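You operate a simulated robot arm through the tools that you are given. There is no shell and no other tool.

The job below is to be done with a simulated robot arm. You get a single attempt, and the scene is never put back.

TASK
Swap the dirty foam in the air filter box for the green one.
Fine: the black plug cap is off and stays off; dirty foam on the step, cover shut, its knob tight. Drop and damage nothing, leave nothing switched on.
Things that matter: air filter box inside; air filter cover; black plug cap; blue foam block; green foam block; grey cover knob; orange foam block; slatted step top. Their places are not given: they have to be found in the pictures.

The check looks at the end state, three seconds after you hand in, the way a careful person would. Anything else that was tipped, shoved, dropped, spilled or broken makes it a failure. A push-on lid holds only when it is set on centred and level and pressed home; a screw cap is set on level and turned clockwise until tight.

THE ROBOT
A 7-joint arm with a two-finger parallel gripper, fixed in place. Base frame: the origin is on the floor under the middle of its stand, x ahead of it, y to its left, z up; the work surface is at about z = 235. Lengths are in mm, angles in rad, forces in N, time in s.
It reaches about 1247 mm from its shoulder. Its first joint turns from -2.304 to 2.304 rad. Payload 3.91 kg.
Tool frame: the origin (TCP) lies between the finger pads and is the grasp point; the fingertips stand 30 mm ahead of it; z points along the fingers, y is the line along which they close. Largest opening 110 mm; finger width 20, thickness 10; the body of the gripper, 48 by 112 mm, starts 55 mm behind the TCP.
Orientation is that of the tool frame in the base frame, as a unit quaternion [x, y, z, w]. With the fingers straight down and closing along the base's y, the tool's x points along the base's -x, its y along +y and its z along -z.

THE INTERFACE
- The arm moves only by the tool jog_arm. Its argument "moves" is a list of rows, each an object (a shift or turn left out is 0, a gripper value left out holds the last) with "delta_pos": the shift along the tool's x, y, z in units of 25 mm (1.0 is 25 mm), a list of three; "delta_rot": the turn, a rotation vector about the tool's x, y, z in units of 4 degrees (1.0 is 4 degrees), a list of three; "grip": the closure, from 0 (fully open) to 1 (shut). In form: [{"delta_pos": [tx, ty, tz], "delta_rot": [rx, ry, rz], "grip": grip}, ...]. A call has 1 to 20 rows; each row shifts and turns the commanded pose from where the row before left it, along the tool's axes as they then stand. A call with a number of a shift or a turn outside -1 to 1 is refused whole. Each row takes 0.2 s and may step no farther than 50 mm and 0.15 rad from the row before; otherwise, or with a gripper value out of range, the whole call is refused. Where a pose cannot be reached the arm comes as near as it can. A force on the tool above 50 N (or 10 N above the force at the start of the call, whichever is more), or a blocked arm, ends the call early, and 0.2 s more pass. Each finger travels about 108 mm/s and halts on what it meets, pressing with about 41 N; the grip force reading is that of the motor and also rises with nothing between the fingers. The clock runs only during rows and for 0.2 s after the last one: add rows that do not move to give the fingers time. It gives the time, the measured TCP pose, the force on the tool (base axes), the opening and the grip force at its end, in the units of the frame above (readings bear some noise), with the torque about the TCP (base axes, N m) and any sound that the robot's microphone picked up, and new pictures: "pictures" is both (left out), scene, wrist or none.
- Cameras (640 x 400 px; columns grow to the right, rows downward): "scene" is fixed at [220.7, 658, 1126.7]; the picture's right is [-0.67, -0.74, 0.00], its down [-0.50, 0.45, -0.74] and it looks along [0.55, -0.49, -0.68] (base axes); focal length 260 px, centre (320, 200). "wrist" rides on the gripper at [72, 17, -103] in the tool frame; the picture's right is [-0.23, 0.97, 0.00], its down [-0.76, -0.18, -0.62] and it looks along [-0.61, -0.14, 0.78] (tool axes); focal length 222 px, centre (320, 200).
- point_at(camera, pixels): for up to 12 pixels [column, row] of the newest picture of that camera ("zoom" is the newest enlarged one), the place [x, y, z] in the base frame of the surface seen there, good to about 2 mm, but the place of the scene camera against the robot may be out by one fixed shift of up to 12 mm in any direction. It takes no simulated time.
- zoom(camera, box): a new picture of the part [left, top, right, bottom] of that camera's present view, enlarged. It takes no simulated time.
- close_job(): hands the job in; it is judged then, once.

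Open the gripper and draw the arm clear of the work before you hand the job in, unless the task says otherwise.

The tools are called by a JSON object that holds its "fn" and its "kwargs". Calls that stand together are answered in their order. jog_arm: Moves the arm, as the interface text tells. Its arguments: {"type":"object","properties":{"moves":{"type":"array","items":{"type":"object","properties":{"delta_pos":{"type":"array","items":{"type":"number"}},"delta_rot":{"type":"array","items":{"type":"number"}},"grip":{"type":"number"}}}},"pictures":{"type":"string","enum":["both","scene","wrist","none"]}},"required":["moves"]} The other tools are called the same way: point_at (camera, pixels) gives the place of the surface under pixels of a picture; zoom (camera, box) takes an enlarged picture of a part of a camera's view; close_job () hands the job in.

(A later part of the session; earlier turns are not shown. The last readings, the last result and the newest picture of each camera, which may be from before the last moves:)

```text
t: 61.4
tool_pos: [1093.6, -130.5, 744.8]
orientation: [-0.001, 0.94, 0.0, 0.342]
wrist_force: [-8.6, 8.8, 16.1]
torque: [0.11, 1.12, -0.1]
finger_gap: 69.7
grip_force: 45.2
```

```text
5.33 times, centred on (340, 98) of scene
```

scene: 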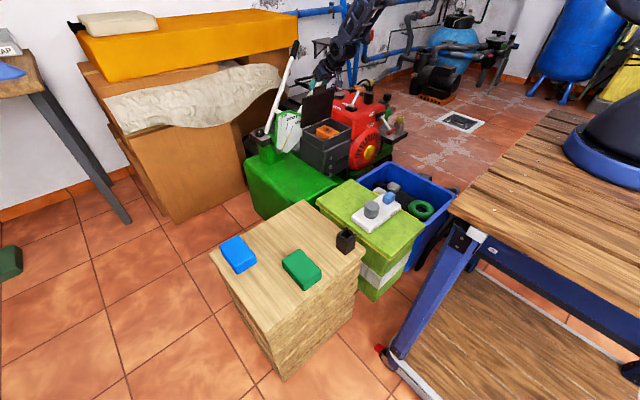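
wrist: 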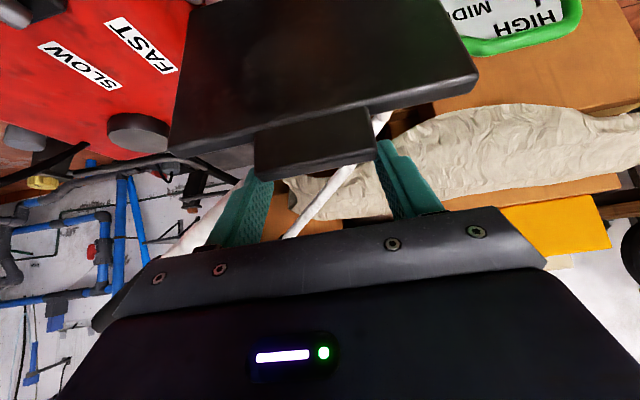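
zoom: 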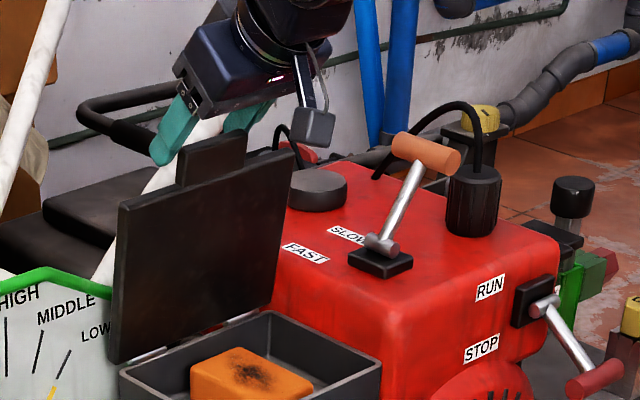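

The cover is upright. I push a bit past vertical to look for its resting stop, nudging up slightly to relieve the 16 N z force.

{"fn": "jog_arm", "kwargs": {"moves": [{"delta_pos": [-0.366, 0, 0.27]}, {"delta_pos": [-0.327, 0, 0.316]}, {}]}}

{"fn": "zoom", "kwargs": {"camera": "scene", "box": [290, 60, 390, 135]}}

```text
t: 62.2
tool_pos: [1118.5, -130.5, 746.5]
orientation: [0.0, 0.939, 0.0, 0.343]
wrist_force: [-4.2, 10.5, 35.5]
torque: [0.25, 0.98, -0.01]
finger_gap: 69.5
grip_force: 45.5
```

scene: 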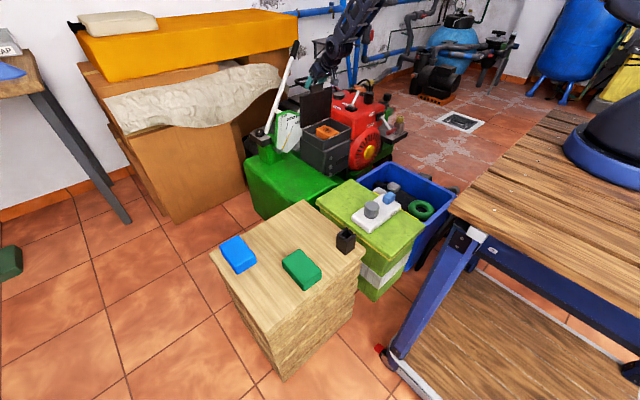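
wrist: 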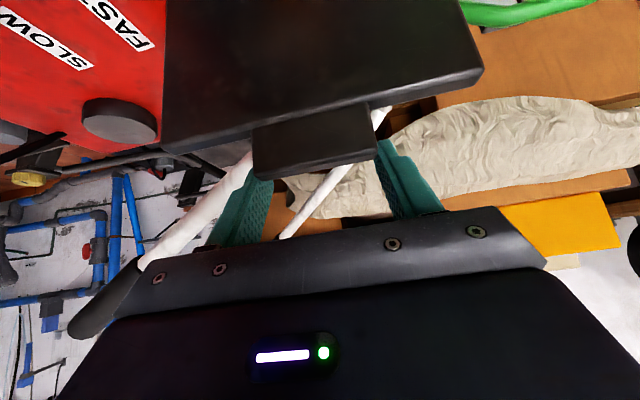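

```text
5.33 times, centred on (340, 98) of scene
```

zoom: 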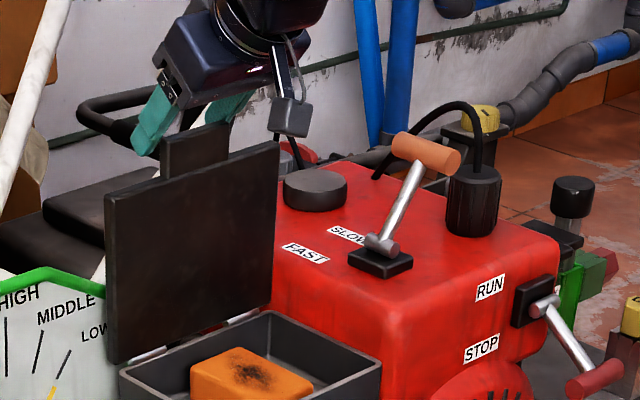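

Past vertical now; z force of 35 N says I'm a few mm low. I rise 3 mm and push on toward ~104°.

{"fn": "jog_arm", "kwargs": {"moves": [{"delta_pos": [-0.077, 0, -0.092]}, {"delta_pos": [-0.215, 0, 0.25]}, {"delta_pos": [-0.215, 0, 0.25]}, {}]}}

{"fn": "zoom", "kwargs": {"camera": "scene", "box": [290, 60, 390, 135]}}

```text
t: 63.2
tool_pos: [1134.4, -130.8, 745.5]
orientation: [0.0, 0.939, -0.001, 0.343]
wrist_force: [-5.7, 7.6, 34.6]
torque: [0.09, 1.7, 0.05]
finger_gap: 69.6
grip_force: 45.2
```

scene: 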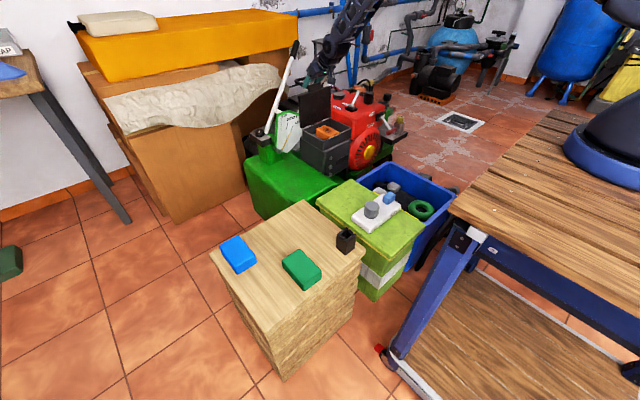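
wrist: 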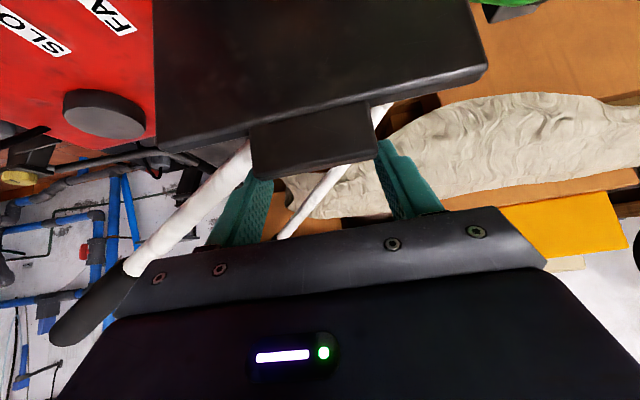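

```text
5.33 times, centred on (340, 98) of scene
```

zoom: 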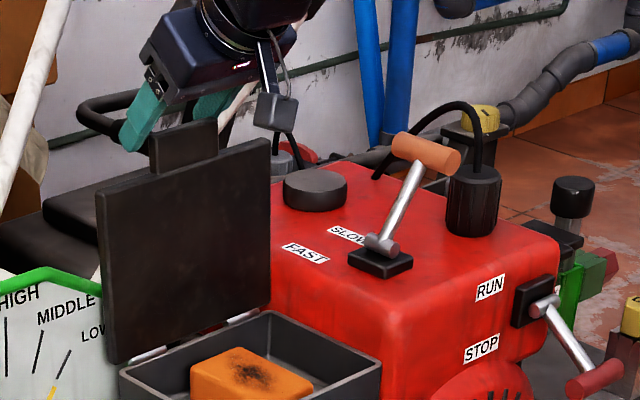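

No stop yet. I relieve the z force by rising 3 mm and continue to about 110°, watching the x force for the stop.

{"fn": "jog_arm", "kwargs": {"moves": [{"delta_pos": [-0.077, 0, -0.092]}, {"delta_pos": [-0.186, 0, 0.286]}, {"delta_pos": [-0.186, 0, 0.286]}, {}]}}

{"fn": "zoom", "kwargs": {"camera": "scene", "box": [290, 60, 390, 135]}}

```text
t: 64.2
tool_pos: [1148.0, -129.0, 740.6]
orientation: [-0.001, 0.94, 0.001, 0.341]
wrist_force: [-6.6, 3.5, 5.6]
torque: [0.02, 1.39, -0.01]
finger_gap: 69.6
grip_force: 45.1
```

scene: 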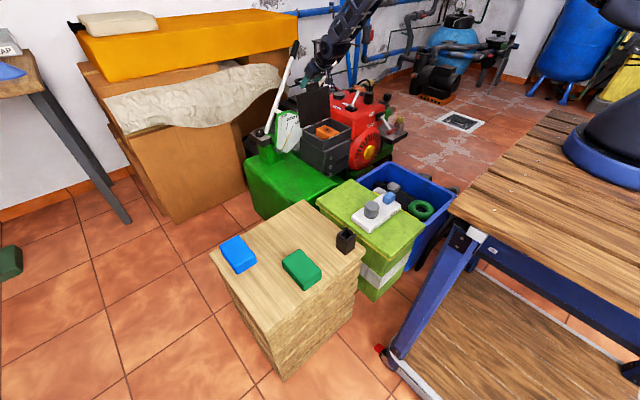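
wrist: 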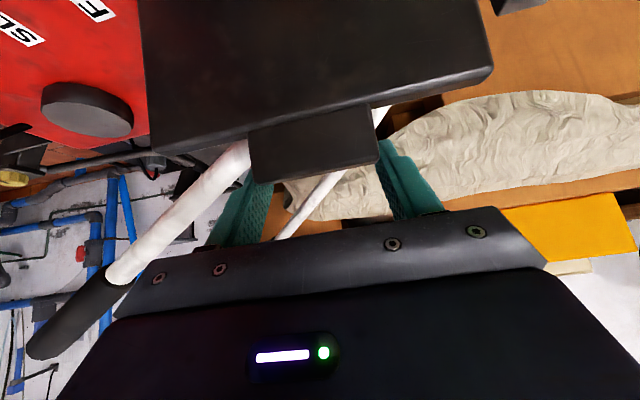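

```text
5.33 times, centred on (340, 98) of scene
```

zoom: 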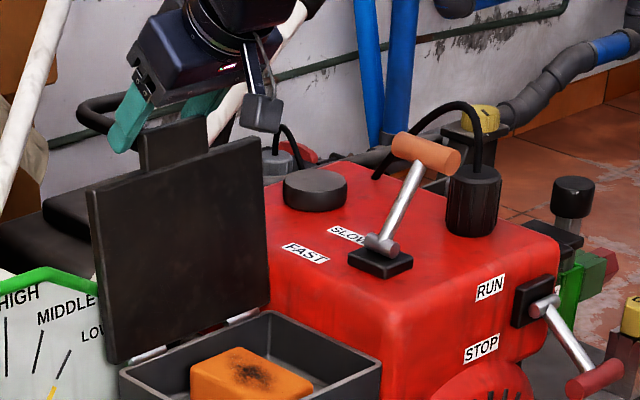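

Still no stop at ~110°, force small. I advance another 5° gently.

{"fn": "jog_arm", "kwargs": {"moves": [{"delta_pos": [-0.13, 0, 0.25]}, {"delta_pos": [-0.13, 0, 0.25]}, {}]}}

{"fn": "zoom", "kwargs": {"camera": "scene", "box": [290, 60, 390, 135]}}

```text
t: 65.0
tool_pos: [1162.7, -129.6, 737.4]
orientation: [0.0, 0.939, 0.0, 0.343]
wrist_force: [-3.8, 3.1, 9.9]
torque: [-0.02, 1.28, -0.05]
finger_gap: 69.8
grip_force: 45.3
```

scene: 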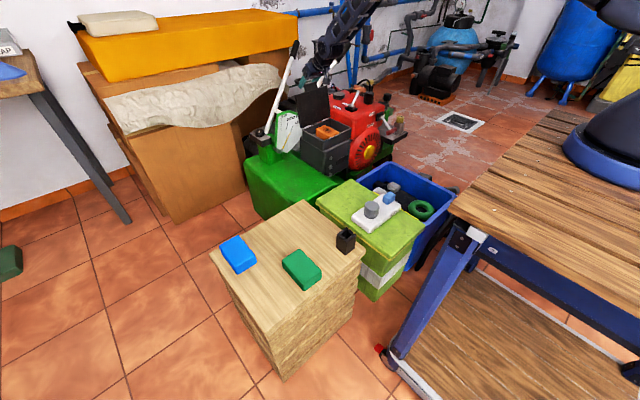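
wrist: 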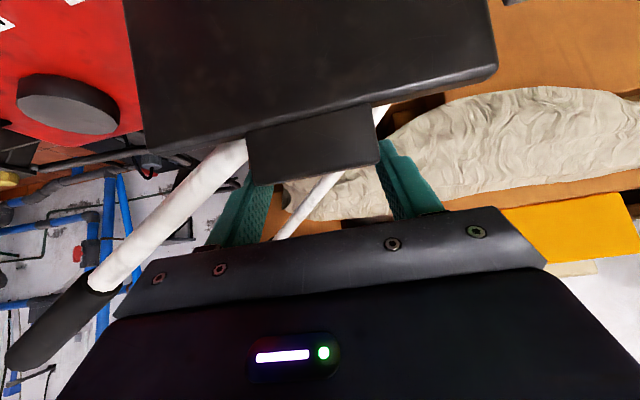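

```text
5.33 times, centred on (340, 98) of scene
```

zoom: 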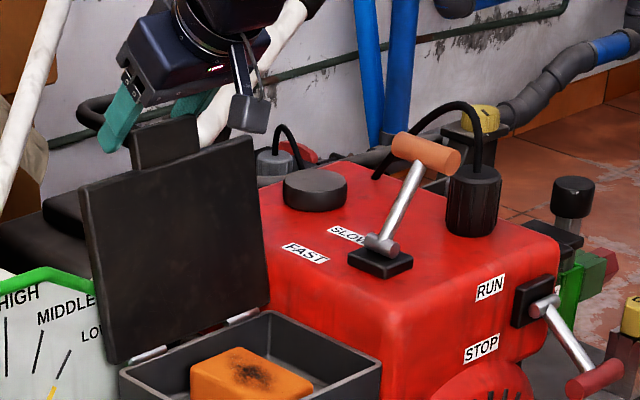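

At ~114° the left finger is nearing the handlebar (wrist (225,160)), so I stop here. Hinge friction seems to hold it; I open the fingers slightly and watch whether the cover stays.

{"fn": "jog_arm", "kwargs": {"moves": [{"grip": 0.33}, {"grip": 0.28}, {"grip": 0.24}, {}]}}

{"fn": "zoom", "kwargs": {"camera": "scene", "box": [290, 60, 390, 135]}}

```text
t: 66.0
tool_pos: [1160.8, -130.8, 737.3]
orientation: [0.0, 0.94, 0.0, 0.342]
wrist_force: [-1.4, 0.2, -0.5]
torque: [-0.02, -0.01, 0.0]
finger_gap: 83.6
grip_force: 0.0
```

scene: 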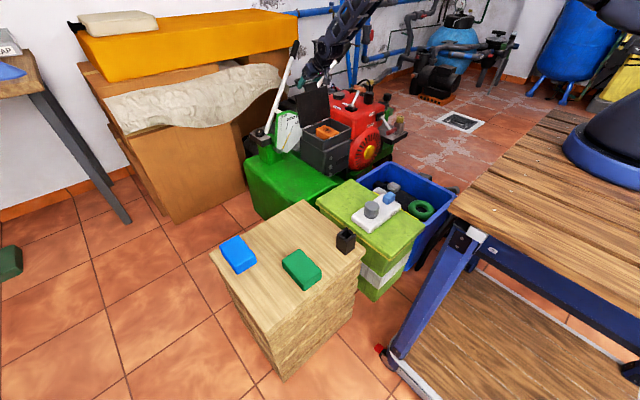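
wrist: 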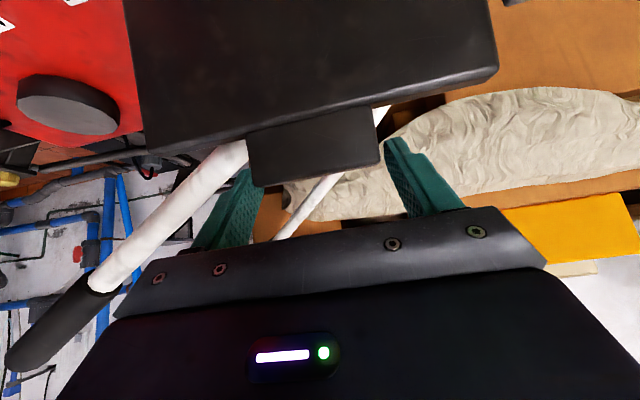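

```text
5.33 times, centred on (340, 98) of scene
```

zoom: 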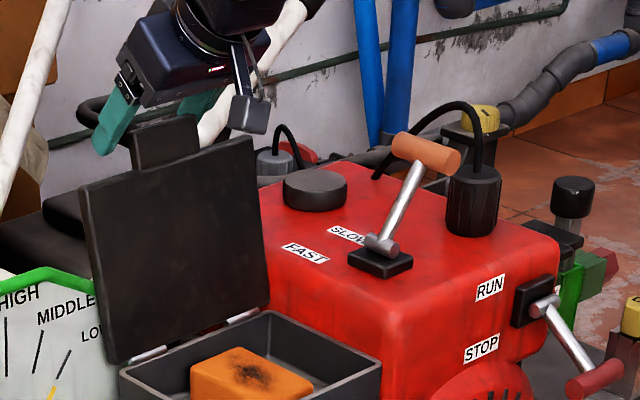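

The cover stays open by itself. I back away along the tool axis, return to vertical, and move back for a look into the box.

{"fn": "jog_arm", "kwargs": {"moves": [{"delta_pos": [0, 0, -0.9]}, {"delta_pos": [0, 0, -0.9]}, {"delta_pos": [0, 0, -0.9]}, {"delta_pos": [0, 0, -0.9]}, {"delta_pos": [0, 0, -0.9]}, {"delta_rot": [0, 1, 0]}, {"delta_rot": [0, 1, 0]}, {"delta_rot": [0, 1, 0]}, {"delta_rot": [0, 1, 0]}, {"delta_rot": [0, 1, 0]}, {"delta_rot": [0, 1, 0]}, {"delta_rot": [0, 1, 0]}, {"delta_rot": [0, 1, 0]}, {"delta_rot": [0, 1, 0]}, {"delta_rot": [0, 1, 0]}, {"delta_pos": [1, 0, 0]}, {"delta_pos": [1, 0, 0]}, {"delta_pos": [1, 0, 0]}, {"delta_pos": [1, 0, 0]}, {"delta_pos": [1, 0, 0.5]}]}}

```text
t: 70.2
tool_pos: [964.6, -130.7, 809.5]
orientation: [0.0, 1.0, 0.0, 0.0]
wrist_force: [0.5, 0.2, 0.2]
torque: [0.02, 0.0, 0.01]
finger_gap: 83.8
grip_force: 0.2
```

scene: 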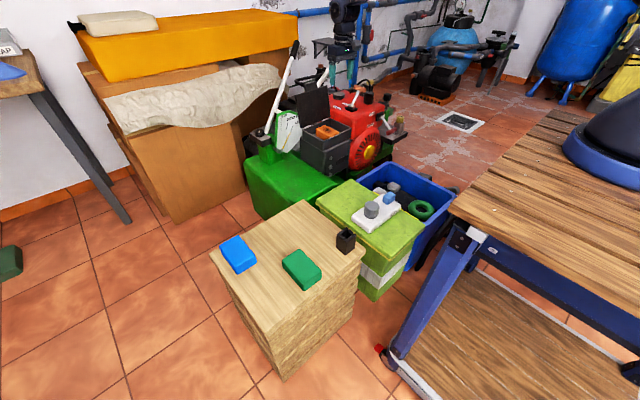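
wrist: 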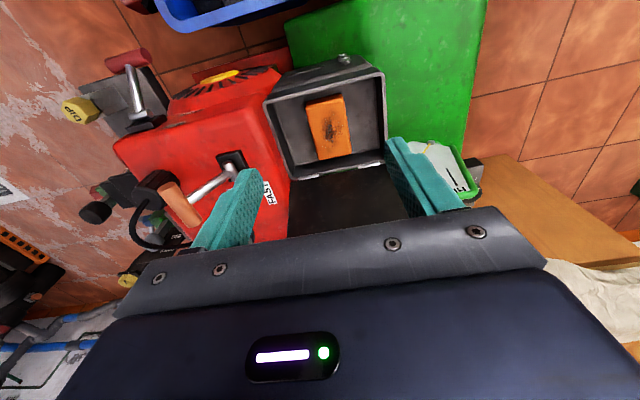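

The box is open with orange foam at wrist (330,127). I zoom and measure the foam and box.

{"fn": "zoom", "kwargs": {"camera": "wrist", "box": [250, 50, 410, 190]}}

{"fn": "point_at", "kwargs": {"camera": "wrist", "pixels": [[307, 103], [341, 95], [318, 158], [351, 152], [330, 127], [283, 125], [370, 105], [325, 90], [335, 168], [268, 100], [382, 73], [290, 170]]}}

```text
2.86 times, centred on (330, 120) of wrist
```

zoom: 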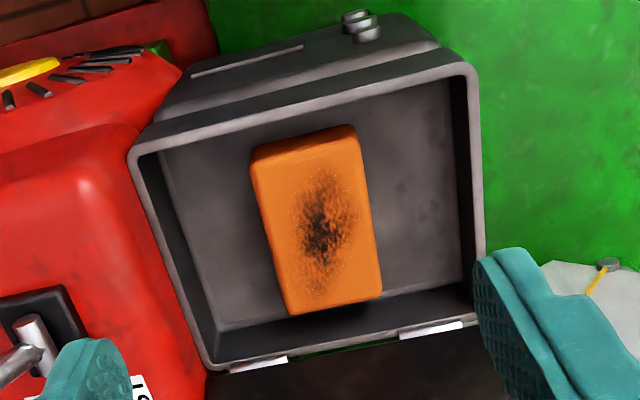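

```text
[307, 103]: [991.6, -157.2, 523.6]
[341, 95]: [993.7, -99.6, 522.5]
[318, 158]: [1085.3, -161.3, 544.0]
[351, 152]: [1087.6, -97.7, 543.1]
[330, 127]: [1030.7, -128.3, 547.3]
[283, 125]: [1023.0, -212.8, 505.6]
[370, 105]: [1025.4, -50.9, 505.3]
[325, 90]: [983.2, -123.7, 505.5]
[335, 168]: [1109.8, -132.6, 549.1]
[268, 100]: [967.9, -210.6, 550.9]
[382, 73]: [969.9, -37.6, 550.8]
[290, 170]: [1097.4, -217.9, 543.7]
```

The orange foam is ≈97×65×42 mm, centred ≈(1039,-129), top z≈547, floor z≈505. I open to ~99 mm and go above it.

{"fn": "jog_arm", "kwargs": {"moves": [{"delta_pos": [-0.425, -0.01, 0.97], "grip": 0.1}, {"delta_pos": [-0.425, -0.01, 0.97]}, {"delta_pos": [-0.425, -0.01, 0.97]}, {"delta_pos": [-0.425, -0.01, 0.97]}, {"delta_pos": [-0.425, -0.01, 0.97]}, {"delta_pos": [-0.425, -0.01, 0.97]}, {"delta_pos": [-0.425, -0.01, 0.97]}, {}], "pictures": "wrist"}}

{"fn": "zoom", "kwargs": {"camera": "wrist", "box": [200, 40, 440, 240]}}

```text
t: 72.0
tool_pos: [1040.3, -131.5, 639.5]
orientation: [0.0, 1.0, 0.0, 0.0]
wrist_force: [0.0, 0.4, 0.2]
torque: [-0.02, -0.02, -0.01]
finger_gap: 99.0
grip_force: 0.1
```

wrist: 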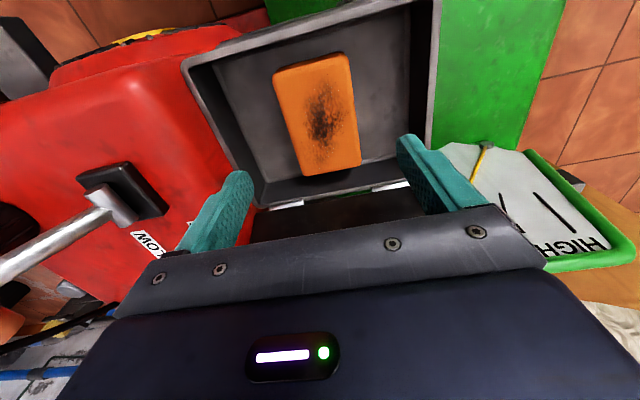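

```text
2.00 times, centred on (320, 140) of wrist
```

zoom: 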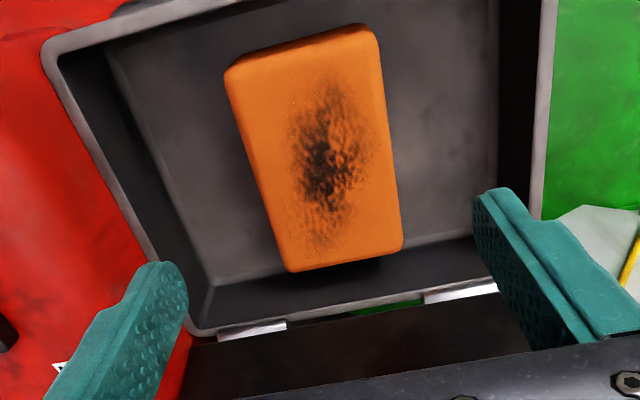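

{"fn": "point_at", "kwargs": {"camera": "wrist", "pixels": [[280, 80], [347, 60], [300, 172], [358, 165], [320, 115], [285, 110], [354, 110], [205, 90], [435, 40], [262, 205], [410, 183]]}}

```text
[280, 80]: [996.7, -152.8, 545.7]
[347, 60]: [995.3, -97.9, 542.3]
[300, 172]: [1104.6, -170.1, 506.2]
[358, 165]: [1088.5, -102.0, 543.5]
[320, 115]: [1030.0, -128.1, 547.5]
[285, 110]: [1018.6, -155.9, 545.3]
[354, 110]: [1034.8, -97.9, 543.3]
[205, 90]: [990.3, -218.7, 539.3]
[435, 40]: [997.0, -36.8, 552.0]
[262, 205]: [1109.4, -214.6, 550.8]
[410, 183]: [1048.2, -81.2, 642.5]
```

The foam is centred between the fingers. I descend so the fingertips are ~12 mm above the floor and close on the foam.

{"fn": "jog_arm", "kwargs": {"moves": [{"delta_pos": [0, 0.02, 0.9]}, {"delta_pos": [0, 0.02, 0.9]}, {"delta_pos": [0, 0, 0.9]}, {"delta_pos": [0, 0, 0.96]}, {}, {"grip": 0.2}, {"grip": 0.3}, {"grip": 0.38}, {"grip": 0.44}, {"grip": 0.46}, {}]}}

```text
t: 74.4
tool_pos: [1040.6, -131.5, 549.9]
orientation: [0.0, 1.0, 0.0, 0.0]
wrist_force: [0.1, -0.5, 0.3]
torque: [0.01, 0.01, 0.0]
finger_gap: 62.7
grip_force: 40.9
```

scene: 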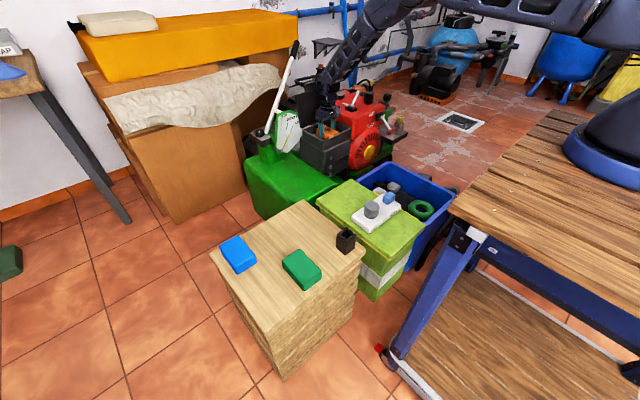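
wrist: 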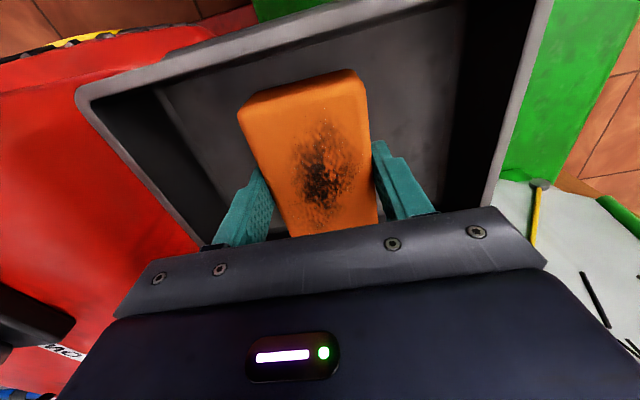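

Gripped (gap 62.7 mm, 41 N, balanced). I lift straight up and verify the foam comes along.

{"fn": "jog_arm", "kwargs": {"moves": [{"delta_pos": [0, 0, -0.4]}, {"delta_pos": [0, 0, -0.8]}, {"delta_pos": [0, 0, -1]}, {"delta_pos": [0, 0, -1]}, {"delta_pos": [0, 0, -1]}, {"delta_pos": [0, 0, -1]}, {"delta_pos": [0, 0, -1]}, {"delta_pos": [0, 0, -1]}, {"delta_pos": [0, 0, -1]}, {"delta_pos": [0, 0, -1]}, {}]}}

```text
t: 76.8
tool_pos: [1039.9, -130.0, 779.0]
orientation: [0.0, 1.0, 0.0, -0.001]
wrist_force: [-0.1, -0.8, -0.7]
torque: [0.01, -0.02, 0.01]
finger_gap: 63.0
grip_force: 41.0
```

scene: 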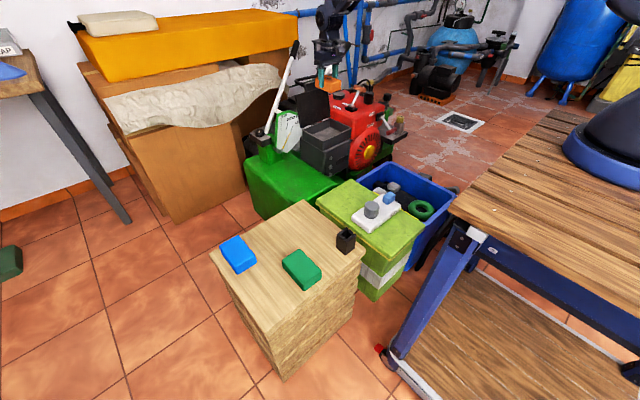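
wrist: 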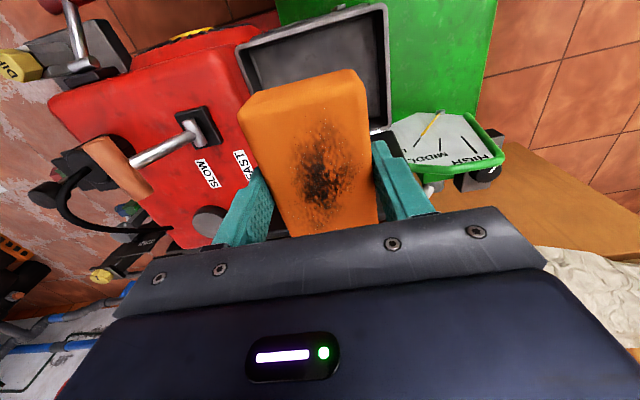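

The foam is held firmly. I carry it over to above the free region of the step near (665,350).

{"fn": "jog_arm", "kwargs": {"moves": [{"delta_pos": [0.75, 0.96, 0]}, {"delta_pos": [0.75, 0.96, 0]}, {"delta_pos": [0.75, 0.96, 0]}, {"delta_pos": [0.75, 0.96, 0]}, {"delta_pos": [0.75, 0.96, 0]}, {"delta_pos": [0.75, 0.96, 0]}, {"delta_pos": [0.75, 0.96, 0]}, {"delta_pos": [0.75, 0.96, 0]}, {"delta_pos": [0.75, 0.96, 0]}, {"delta_pos": [0.75, 0.96, 0]}, {"delta_pos": [0.75, 0.96, 0]}, {"delta_pos": [0.75, 0.96, 0]}, {"delta_pos": [0.75, 0.96, 0]}, {"delta_pos": [0.75, 0.96, 0]}, {"delta_pos": [0.75, 0.96, 0]}, {"delta_pos": [0.75, 0.96, 0]}, {"delta_pos": [0.75, 0.96, 0]}, {"delta_pos": [0.75, 0.96, 0]}, {"delta_pos": [0.75, 0.96, 0]}, {"delta_pos": [0.75, 0.96, 0]}]}}

```text
t: 81.0
tool_pos: [664.7, 348.4, 779.6]
orientation: [0.001, 1.0, -0.001, -0.001]
wrist_force: [0.7, -0.5, 0.0]
torque: [0.0, 0.04, 0.03]
finger_gap: 63.0
grip_force: 40.8
```

scene: 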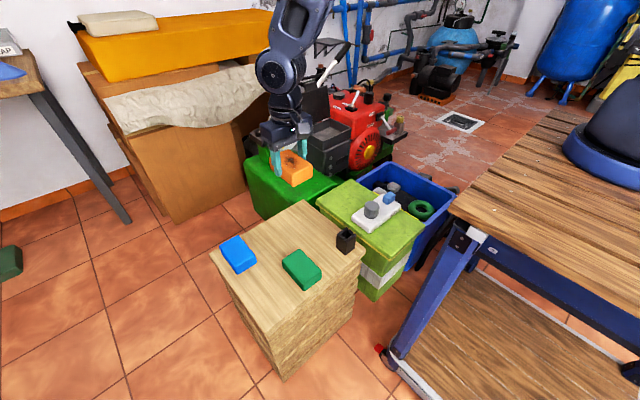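
wrist: 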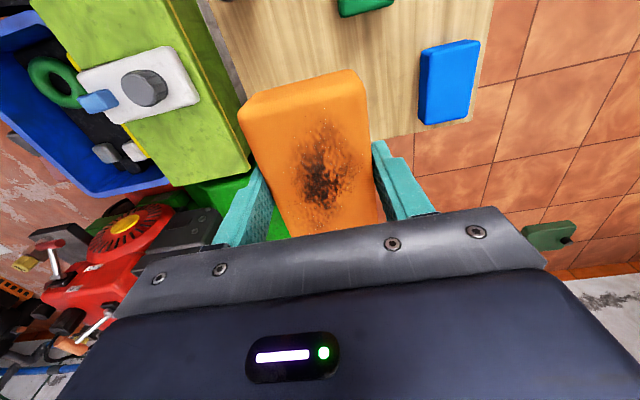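

I measure the step's edges and the blue and green foam from the wrist camera to choose the exact drop spot.

{"fn": "point_at", "kwargs": {"camera": "wrist", "pixels": [[380, 134], [468, 118], [448, 85], [422, 60], [478, 45], [425, 120], [365, 5], [345, 14], [240, 60], [247, 80], [290, 30], [400, 40]]}}

{"fn": "zoom", "kwargs": {"camera": "wrist", "box": [200, 0, 500, 160]}}

```text
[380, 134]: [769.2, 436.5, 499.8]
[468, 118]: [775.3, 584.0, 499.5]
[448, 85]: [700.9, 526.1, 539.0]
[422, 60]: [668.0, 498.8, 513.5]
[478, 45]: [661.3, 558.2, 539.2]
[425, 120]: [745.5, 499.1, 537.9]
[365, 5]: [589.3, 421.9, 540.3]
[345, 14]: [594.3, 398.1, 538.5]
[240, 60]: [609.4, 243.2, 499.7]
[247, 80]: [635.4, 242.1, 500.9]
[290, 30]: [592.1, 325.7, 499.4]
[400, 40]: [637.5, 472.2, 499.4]
```

```text
2.13 times, centred on (350, 80) of wrist
```

zoom: 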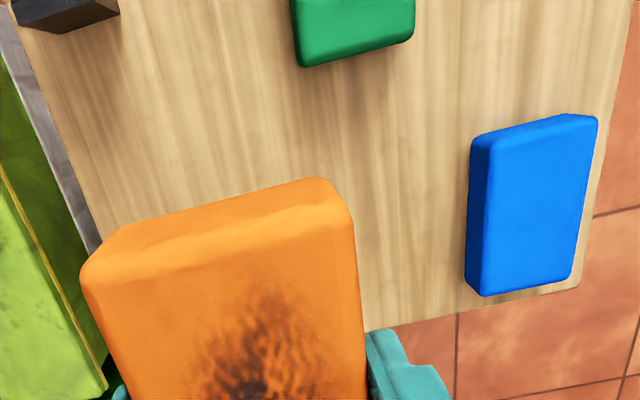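

The step top is z≈499.6, x up to ≈772, y≈237–590. I lower the orange foam toward (680,350), stopping just above the surface.

{"fn": "jog_arm", "kwargs": {"moves": [{"delta_pos": [-0.06, 0, 1]}, {"delta_pos": [-0.06, 0, 1]}, {"delta_pos": [-0.06, 0, 1]}, {"delta_pos": [-0.06, 0, 1]}, {"delta_pos": [-0.06, 0, 1]}, {"delta_pos": [-0.06, 0, 1]}, {"delta_pos": [-0.06, 0, 1]}, {"delta_pos": [-0.06, 0, 1]}, {"delta_pos": [-0.06, 0, 0.8]}, {"delta_pos": [-0.06, 0, 0.3]}, {}]}}

```text
t: 83.4
tool_pos: [678.4, 347.9, 552.0]
orientation: [0.0, 1.0, 0.0, 0.0]
wrist_force: [0.3, -0.4, 0.0]
torque: [0.02, 0.0, -0.02]
finger_gap: 62.8
grip_force: 41.2
```

scene: 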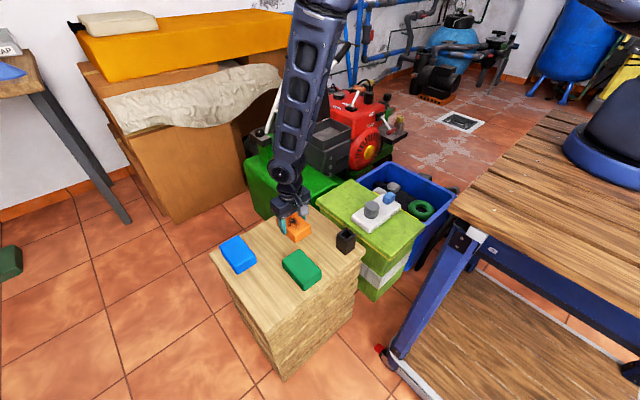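
wrist: 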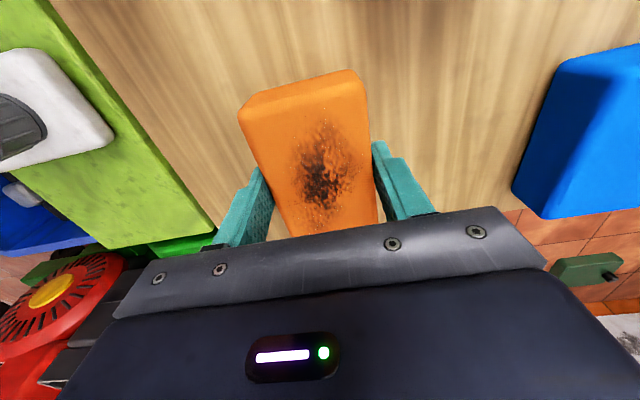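

The foam is ~8 mm above the step. I lower it slowly in 2 mm rows until contact.

{"fn": "jog_arm", "kwargs": {"moves": [{"delta_pos": [0, 0, 0.08]}, {"delta_pos": [0, 0, 0.08]}, {"delta_pos": [0, 0, 0.08]}, {}], "pictures": "none"}}

```text
t: 84.4
tool_pos: [678.8, 350.1, 546.1]
orientation: [0.0, 1.0, 0.0, 0.0]
wrist_force: [0.2, -0.8, -0.9]
torque: [0.01, 0.0, -0.01]
finger_gap: 62.8
grip_force: 41.2
```

{"fn": "jog_arm", "kwargs": {"moves": [{"delta_pos": [0, 0, 0.05]}, {"delta_pos": [0, 0, 0.05]}, {}], "pictures": "wrist"}}

```text
t: 85.2
tool_pos: [679.3, 349.3, 543.2]
orientation: [0.001, 1.0, -0.001, 0.0]
wrist_force: [-0.4, 0.3, -0.8]
torque: [0.0, -0.02, 0.0]
finger_gap: 63.1
grip_force: 41.1
```

wrist: 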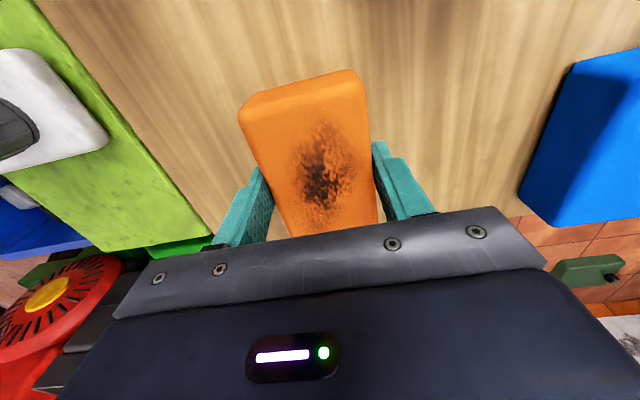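

No contact yet; I continue down in ~1 mm rows, watching z force.

{"fn": "jog_arm", "kwargs": {"moves": [{"delta_pos": [0, 0, 0.04]}, {"delta_pos": [0, 0, 0.04]}, {}], "pictures": "none"}}

```text
t: 86.0
tool_pos: [679.1, 349.0, 542.3]
orientation: [0.0, 1.0, 0.002, 0.0]
wrist_force: [-6.2, -6.3, 36.5]
torque: [-0.33, 0.43, -0.01]
finger_gap: 63.1
grip_force: 40.9
```

Contact (36 N). I ease up 1.2 mm to relieve the press and open the fingers.

{"fn": "jog_arm", "kwargs": {"moves": [{"delta_pos": [0, 0, -0.045]}, {"grip": 0.4}, {"grip": 0.3}, {"grip": 0.15}, {}, {}]}}

```text
t: 87.4
tool_pos: [679.2, 349.3, 542.0]
orientation: [0.0, 1.0, 0.0, 0.0]
wrist_force: [0.7, 0.5, -0.4]
torque: [-0.02, -0.01, -0.01]
finger_gap: 93.5
grip_force: 0.0
```

scene: 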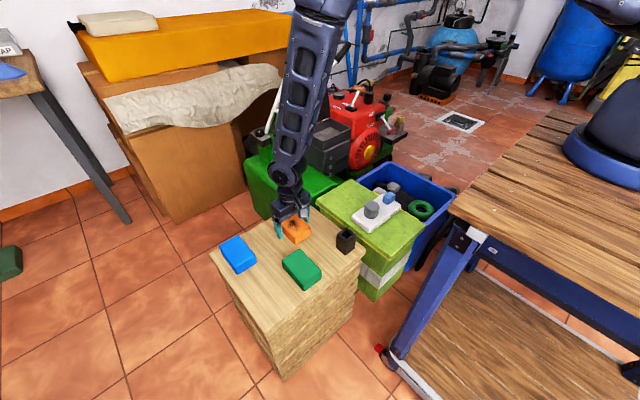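
wrist: 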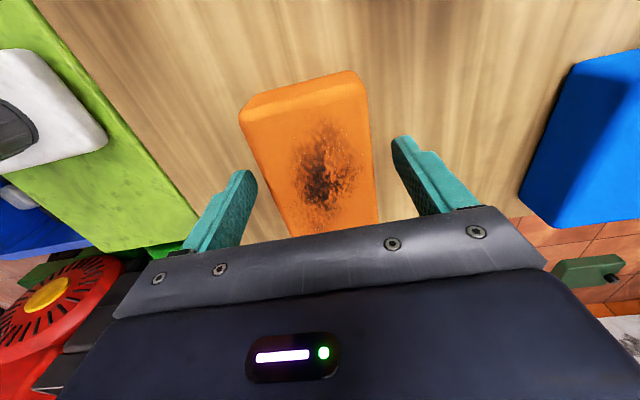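

The orange foam rests on the step. I rise and move to view the green foam.

{"fn": "jog_arm", "kwargs": {"moves": [{"delta_pos": [0, 0, -0.5]}, {"delta_pos": [0, 0, -0.9]}, {"delta_pos": [0, 0, -1]}, {"delta_pos": [0, 0, -1]}, {"delta_pos": [0, 0, -1]}, {"delta_pos": [0, 0, -1]}, {"delta_pos": [0, 0, -1]}, {"delta_pos": [0.9, 0.4, 0]}, {"delta_pos": [0.9, 0.4, 0]}, {"delta_pos": [0.9, 0.4, 0]}, {"delta_pos": [0.9, 0.4, 0]}, {"delta_pos": [0.9, 0.4, 0]}, {"delta_pos": [0.9, 0.4, 0]}, {"delta_pos": [0.9, 0.4, 0]}, {"delta_pos": [0.9, 0.4, 0]}, {}]}}

{"fn": "zoom", "kwargs": {"camera": "wrist", "box": [220, 40, 460, 220]}}

```text
t: 90.8
tool_pos: [498.5, 429.9, 701.6]
orientation: [0.0, 1.0, 0.0, 0.0]
wrist_force: [0.3, -0.4, 0.1]
torque: [0.0, -0.01, 0.01]
finger_gap: 93.3
grip_force: 0.0
```

scene: 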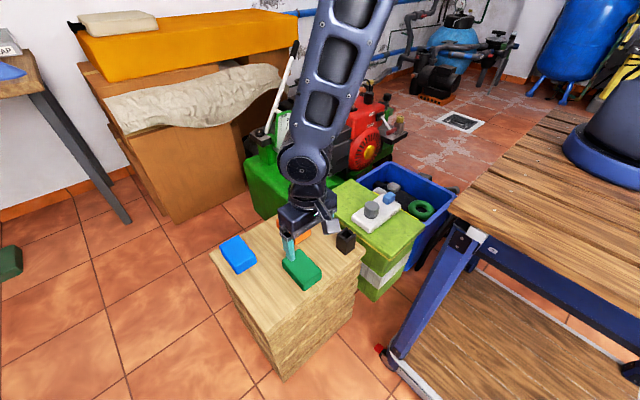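
wrist: 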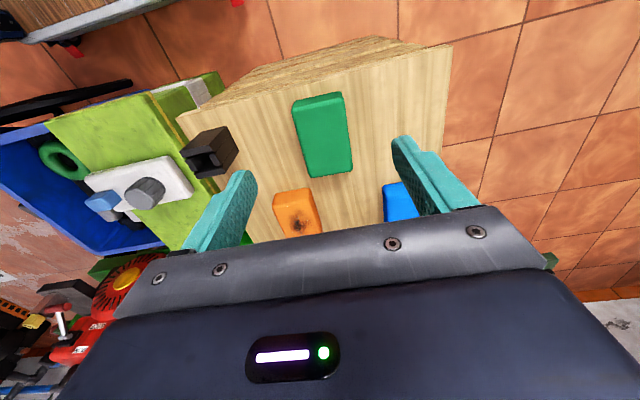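

```text
2.22 times, centred on (340, 130) of wrist
```

zoom: 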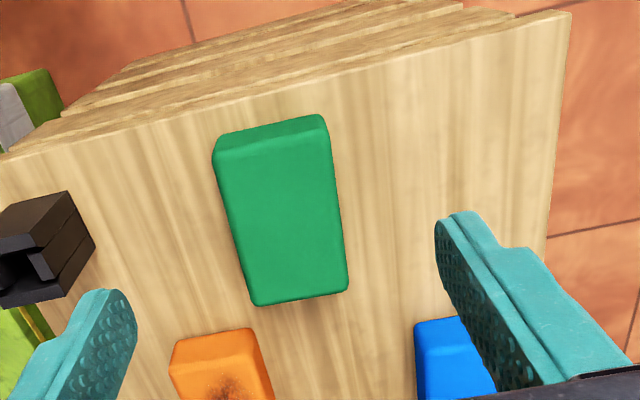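

I measure the green foam's corners to get its centre and yaw.

{"fn": "point_at", "kwargs": {"camera": "wrist", "pixels": [[297, 110], [341, 100], [312, 174], [350, 168], [323, 137], [299, 125], [347, 130], [303, 145], [318, 176], [340, 172], [320, 108], [345, 115]]}}

```text
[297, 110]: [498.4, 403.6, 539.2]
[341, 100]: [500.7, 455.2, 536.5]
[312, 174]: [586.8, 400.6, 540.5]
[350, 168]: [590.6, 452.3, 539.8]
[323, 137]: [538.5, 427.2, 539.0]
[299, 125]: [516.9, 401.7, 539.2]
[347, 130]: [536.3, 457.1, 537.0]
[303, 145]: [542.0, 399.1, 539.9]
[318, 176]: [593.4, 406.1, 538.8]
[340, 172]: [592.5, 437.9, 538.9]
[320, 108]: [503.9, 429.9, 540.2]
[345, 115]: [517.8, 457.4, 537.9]
```

Green foam is centred ≈(545,428) and aligned with x. I move above it (applying the −3 mm y bias seen earlier) and descend to z≈543, then close.

{"fn": "jog_arm", "kwargs": {"moves": [{"delta_pos": [-0.91, -0.08, 0]}, {"delta_pos": [-0.91, -0.08, 0]}, {"delta_pos": [0, 0, 1]}, {"delta_pos": [0, 0, 1]}, {"delta_pos": [0, 0, 1]}, {"delta_pos": [0, 0, 1]}, {"delta_pos": [0, 0, 1]}, {"delta_pos": [0, 0, 0.8]}, {"delta_pos": [0, 0, 0.54]}, {}]}}

```text
t: 93.0
tool_pos: [544.9, 425.0, 542.3]
orientation: [-0.001, 1.0, 0.0, 0.0]
wrist_force: [0.6, 0.7, 0.4]
torque: [-0.02, 0.0, 0.02]
finger_gap: 93.4
grip_force: 0.0
```

scene: 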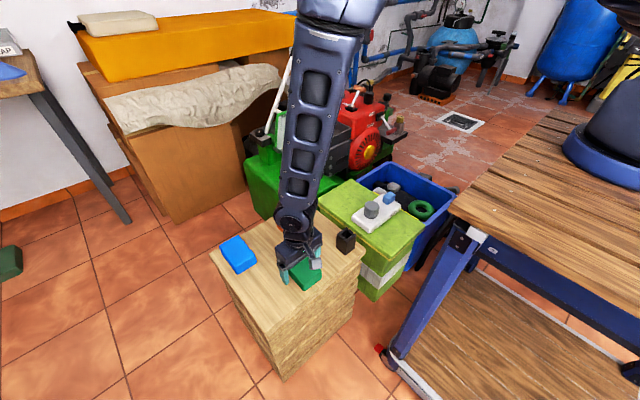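
wrist: 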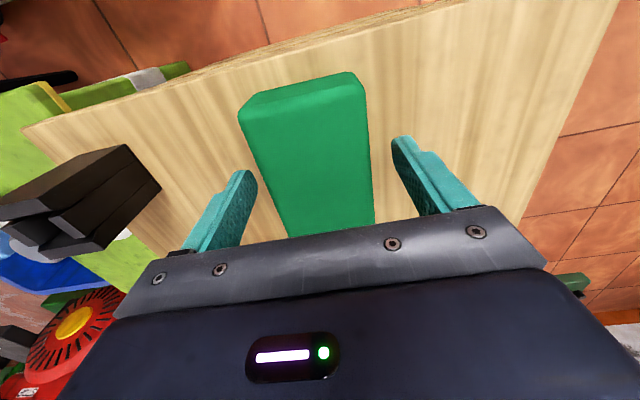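

The green foam is centred just as the orange was. I close on it.

{"fn": "jog_arm", "kwargs": {"moves": [{"grip": 0.25}, {"grip": 0.33}, {"grip": 0.4}, {"grip": 0.46}, {}, {}], "pictures": "wrist"}}

```text
t: 94.4
tool_pos: [544.6, 426.6, 544.2]
orientation: [0.0, 1.0, -0.001, 0.0]
wrist_force: [-0.7, 0.3, 1.0]
torque: [0.01, 0.04, -0.01]
finger_gap: 62.9
grip_force: 41.1
```

wrist: 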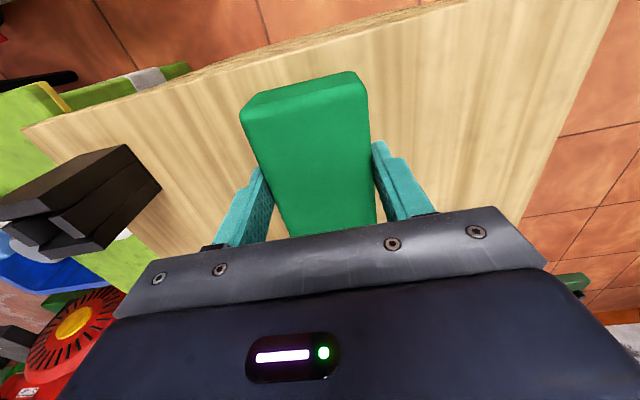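

Gripped at 62.9 mm, balanced. I lift it straight up ~240 mm.

{"fn": "jog_arm", "kwargs": {"moves": [{"delta_pos": [0, 0, -0.4]}, {"delta_pos": [0, 0, -0.8]}, {"delta_pos": [0, 0, -1]}, {"delta_pos": [0, 0, -1]}, {"delta_pos": [0, 0, -1]}, {"delta_pos": [0, 0, -1]}, {"delta_pos": [0, 0, -1]}, {"delta_pos": [0, 0, -1]}, {"delta_pos": [0, 0, -1]}, {"delta_pos": [0, 0, -1]}, {"delta_pos": [-0.5, -1, -0.3]}, {"delta_pos": [-0.8, -1, 0]}, {"delta_pos": [-0.9, -1, 0]}, {"delta_pos": [-0.9, -1, 0]}, {"delta_pos": [-0.9, -1, 0]}, {"delta_pos": [-0.9, -1, 0]}, {"delta_pos": [-0.9, -1, 0]}, {"delta_pos": [-0.9, -1, 0]}, {"delta_pos": [-0.9, -1, 0]}, {"delta_pos": [-0.9, -1, 0]}]}}

```text
t: 98.6
tool_pos: [756.1, 174.4, 781.7]
orientation: [0.0, 1.0, 0.0, 0.001]
wrist_force: [0.0, 0.1, -0.2]
torque: [-0.01, 0.04, 0.01]
finger_gap: 62.9
grip_force: 41.0
```

scene: 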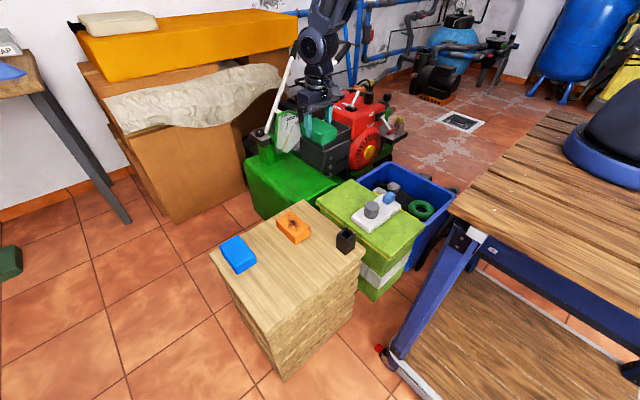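
wrist: 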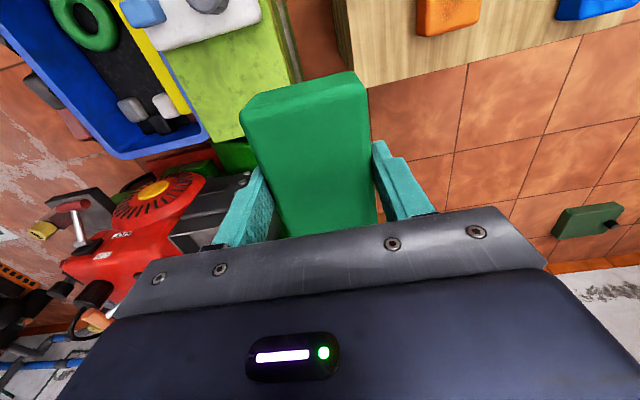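

The green foam is held well. I continue to above the filter box (1040,-131.5).

{"fn": "jog_arm", "kwargs": {"moves": [{"delta_pos": [-0.874, -0.941, 0]}, {"delta_pos": [-0.874, -0.941, 0]}, {"delta_pos": [-0.874, -0.941, 0]}, {"delta_pos": [-0.874, -0.941, 0]}, {"delta_pos": [-0.874, -0.941, 0]}, {"delta_pos": [-0.874, -0.941, 0]}, {"delta_pos": [-0.874, -0.941, 0]}, {"delta_pos": [-0.874, -0.941, 0]}, {"delta_pos": [-0.874, -0.941, 0]}, {"delta_pos": [-0.874, -0.941, 0]}, {"delta_pos": [-0.874, -0.941, 0]}, {"delta_pos": [-0.874, -0.941, 0]}, {"delta_pos": [-0.874, -0.941, 0]}, {}]}}

{"fn": "zoom", "kwargs": {"camera": "scene", "box": [280, 60, 400, 150]}}

```text
t: 101.6
tool_pos: [1041.6, -131.4, 781.3]
orientation: [0.001, 1.0, 0.001, 0.0]
wrist_force: [0.4, 0.2, -0.4]
torque: [0.01, -0.01, -0.05]
finger_gap: 62.9
grip_force: 41.5
```

scene: 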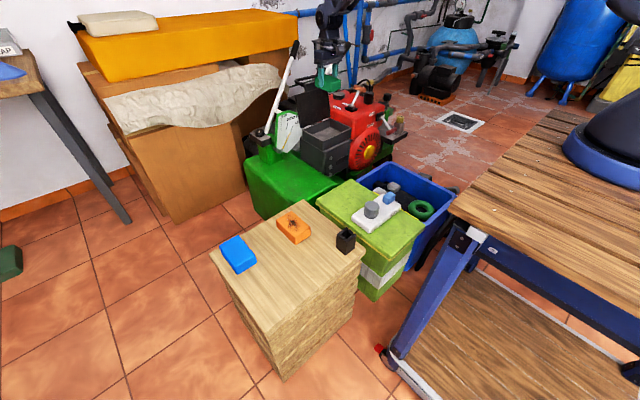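
wrist: 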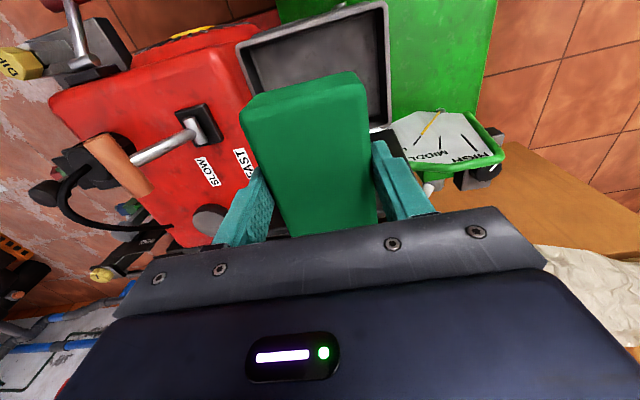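

```text
4.44 times, centred on (340, 105) of scene
```

zoom: 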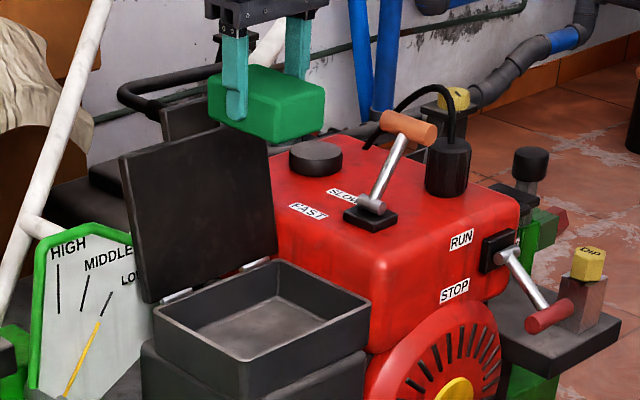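

The path is clear and the box is empty. I descend to z≈556, a few mm above the floor contact.

{"fn": "jog_arm", "kwargs": {"moves": [{"delta_pos": [0.04, 0, 1]}, {"delta_pos": [0, 0, 1]}, {"delta_pos": [0, 0, 1]}, {"delta_pos": [0, 0, 1]}, {"delta_pos": [0, 0, 1]}, {"delta_pos": [0, 0, 1]}, {"delta_pos": [0, 0, 1]}, {"delta_pos": [0, 0, 1]}, {"delta_pos": [0, 0, 0.7]}, {"delta_pos": [0, 0, 0.2]}, {}]}}

{"fn": "zoom", "kwargs": {"camera": "scene", "box": [280, 70, 400, 160]}}

```text
t: 104.0
tool_pos: [1040.2, -131.3, 559.7]
orientation: [0.0, 1.0, 0.0, 0.0]
wrist_force: [0.3, 0.7, -0.2]
torque: [0.01, 0.0, -0.02]
finger_gap: 62.8
grip_force: 41.1
```

scene: 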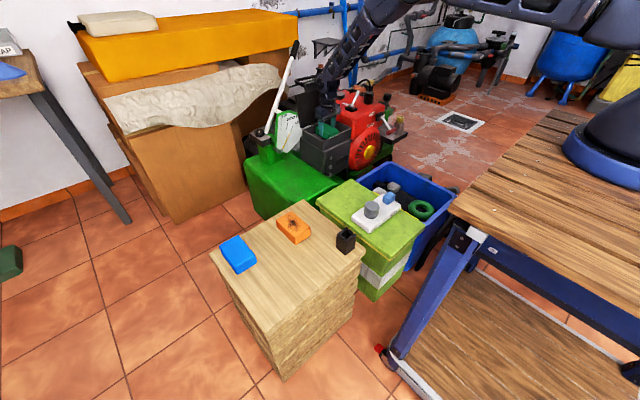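
wrist: 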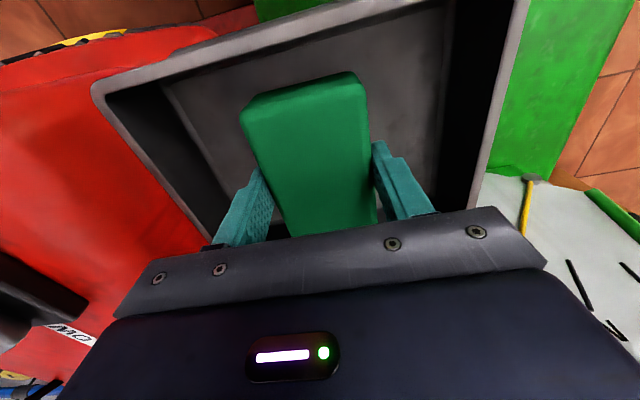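

```text
4.44 times, centred on (340, 115) of scene
```

zoom: 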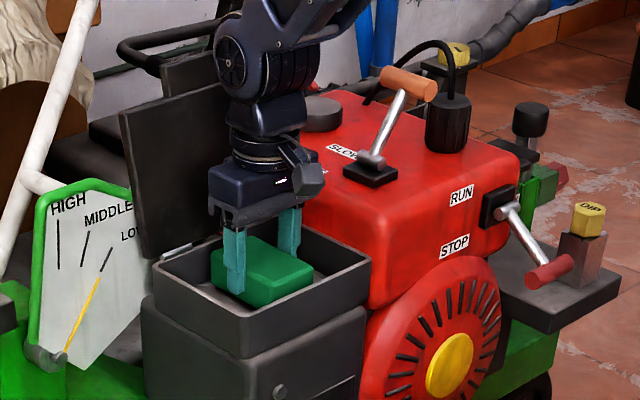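

The foam is inside, ~8 mm above the floor. I ease it down.

{"fn": "jog_arm", "kwargs": {"moves": [{"delta_pos": [0, 0, 0.08]}, {"delta_pos": [0, 0, 0.08]}, {"delta_pos": [0, 0, 0.08]}, {}], "pictures": "none"}}

{"fn": "jog_arm", "kwargs": {"moves": [{"delta_pos": [0, 0, 0.04]}, {}], "pictures": "none"}}

```text
t: 105.0
tool_pos: [1040.3, -130.8, 553.2]
orientation: [0.0, 1.0, 0.0, 0.0]
wrist_force: [0.6, -1.1, -0.5]
torque: [-0.01, -0.01, 0.03]
finger_gap: 63.0
grip_force: 40.8
```

```text
t: 105.6
tool_pos: [1039.5, -132.0, 552.0]
orientation: [0.0, 1.0, -0.001, 0.0]
wrist_force: [0.3, -0.2, 0.8]
torque: [0.01, -0.02, 0.02]
finger_gap: 63.0
grip_force: 41.5
```

Nearly at the floor; continue in ~1 mm steps until contact.

{"fn": "jog_arm", "kwargs": {"moves": [{"delta_pos": [0, 0, 0.04]}, {}], "pictures": "none"}}

{"fn": "jog_arm", "kwargs": {"moves": [{"delta_pos": [0, 0, 0.03]}, {}], "pictures": "none"}}

```text
t: 106.2
tool_pos: [1039.5, -130.5, 551.6]
orientation: [0.0, 1.0, 0.0, 0.0]
wrist_force: [-0.2, -0.4, -0.3]
torque: [-0.01, -0.02, 0.0]
finger_gap: 62.8
grip_force: 40.9
```

```text
t: 106.8
tool_pos: [1041.0, -129.7, 549.9]
orientation: [0.0, 1.0, 0.0, 0.0]
wrist_force: [0.4, -0.7, -0.1]
torque: [-0.03, 0.01, 0.01]
finger_gap: 63.1
grip_force: 41.0
```

{"fn": "jog_arm", "kwargs": {"moves": [{"delta_pos": [0, 0, 0.04]}, {}], "pictures": "none"}}

{"fn": "jog_arm", "kwargs": {"moves": [{"delta_pos": [0, 0, 0.03]}, {}], "pictures": "wrist"}}

```text
t: 107.4
tool_pos: [1040.5, -130.2, 549.8]
orientation: [-0.001, 1.0, 0.0, 0.0]
wrist_force: [-2.6, 0.9, 8.7]
torque: [0.0, 0.19, -0.02]
finger_gap: 63.2
grip_force: 41.0
```

```text
t: 108.0
tool_pos: [1042.1, -130.7, 550.0]
orientation: [0.001, 1.0, 0.0, 0.0]
wrist_force: [-2.2, 0.9, 18.4]
torque: [0.01, 0.28, 0.0]
finger_gap: 62.8
grip_force: 41.2
```

wrist: 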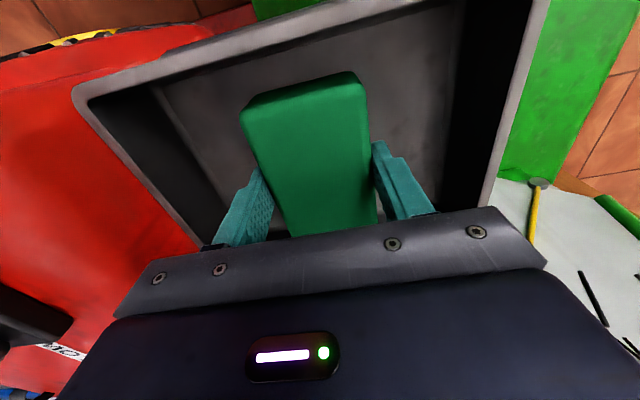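

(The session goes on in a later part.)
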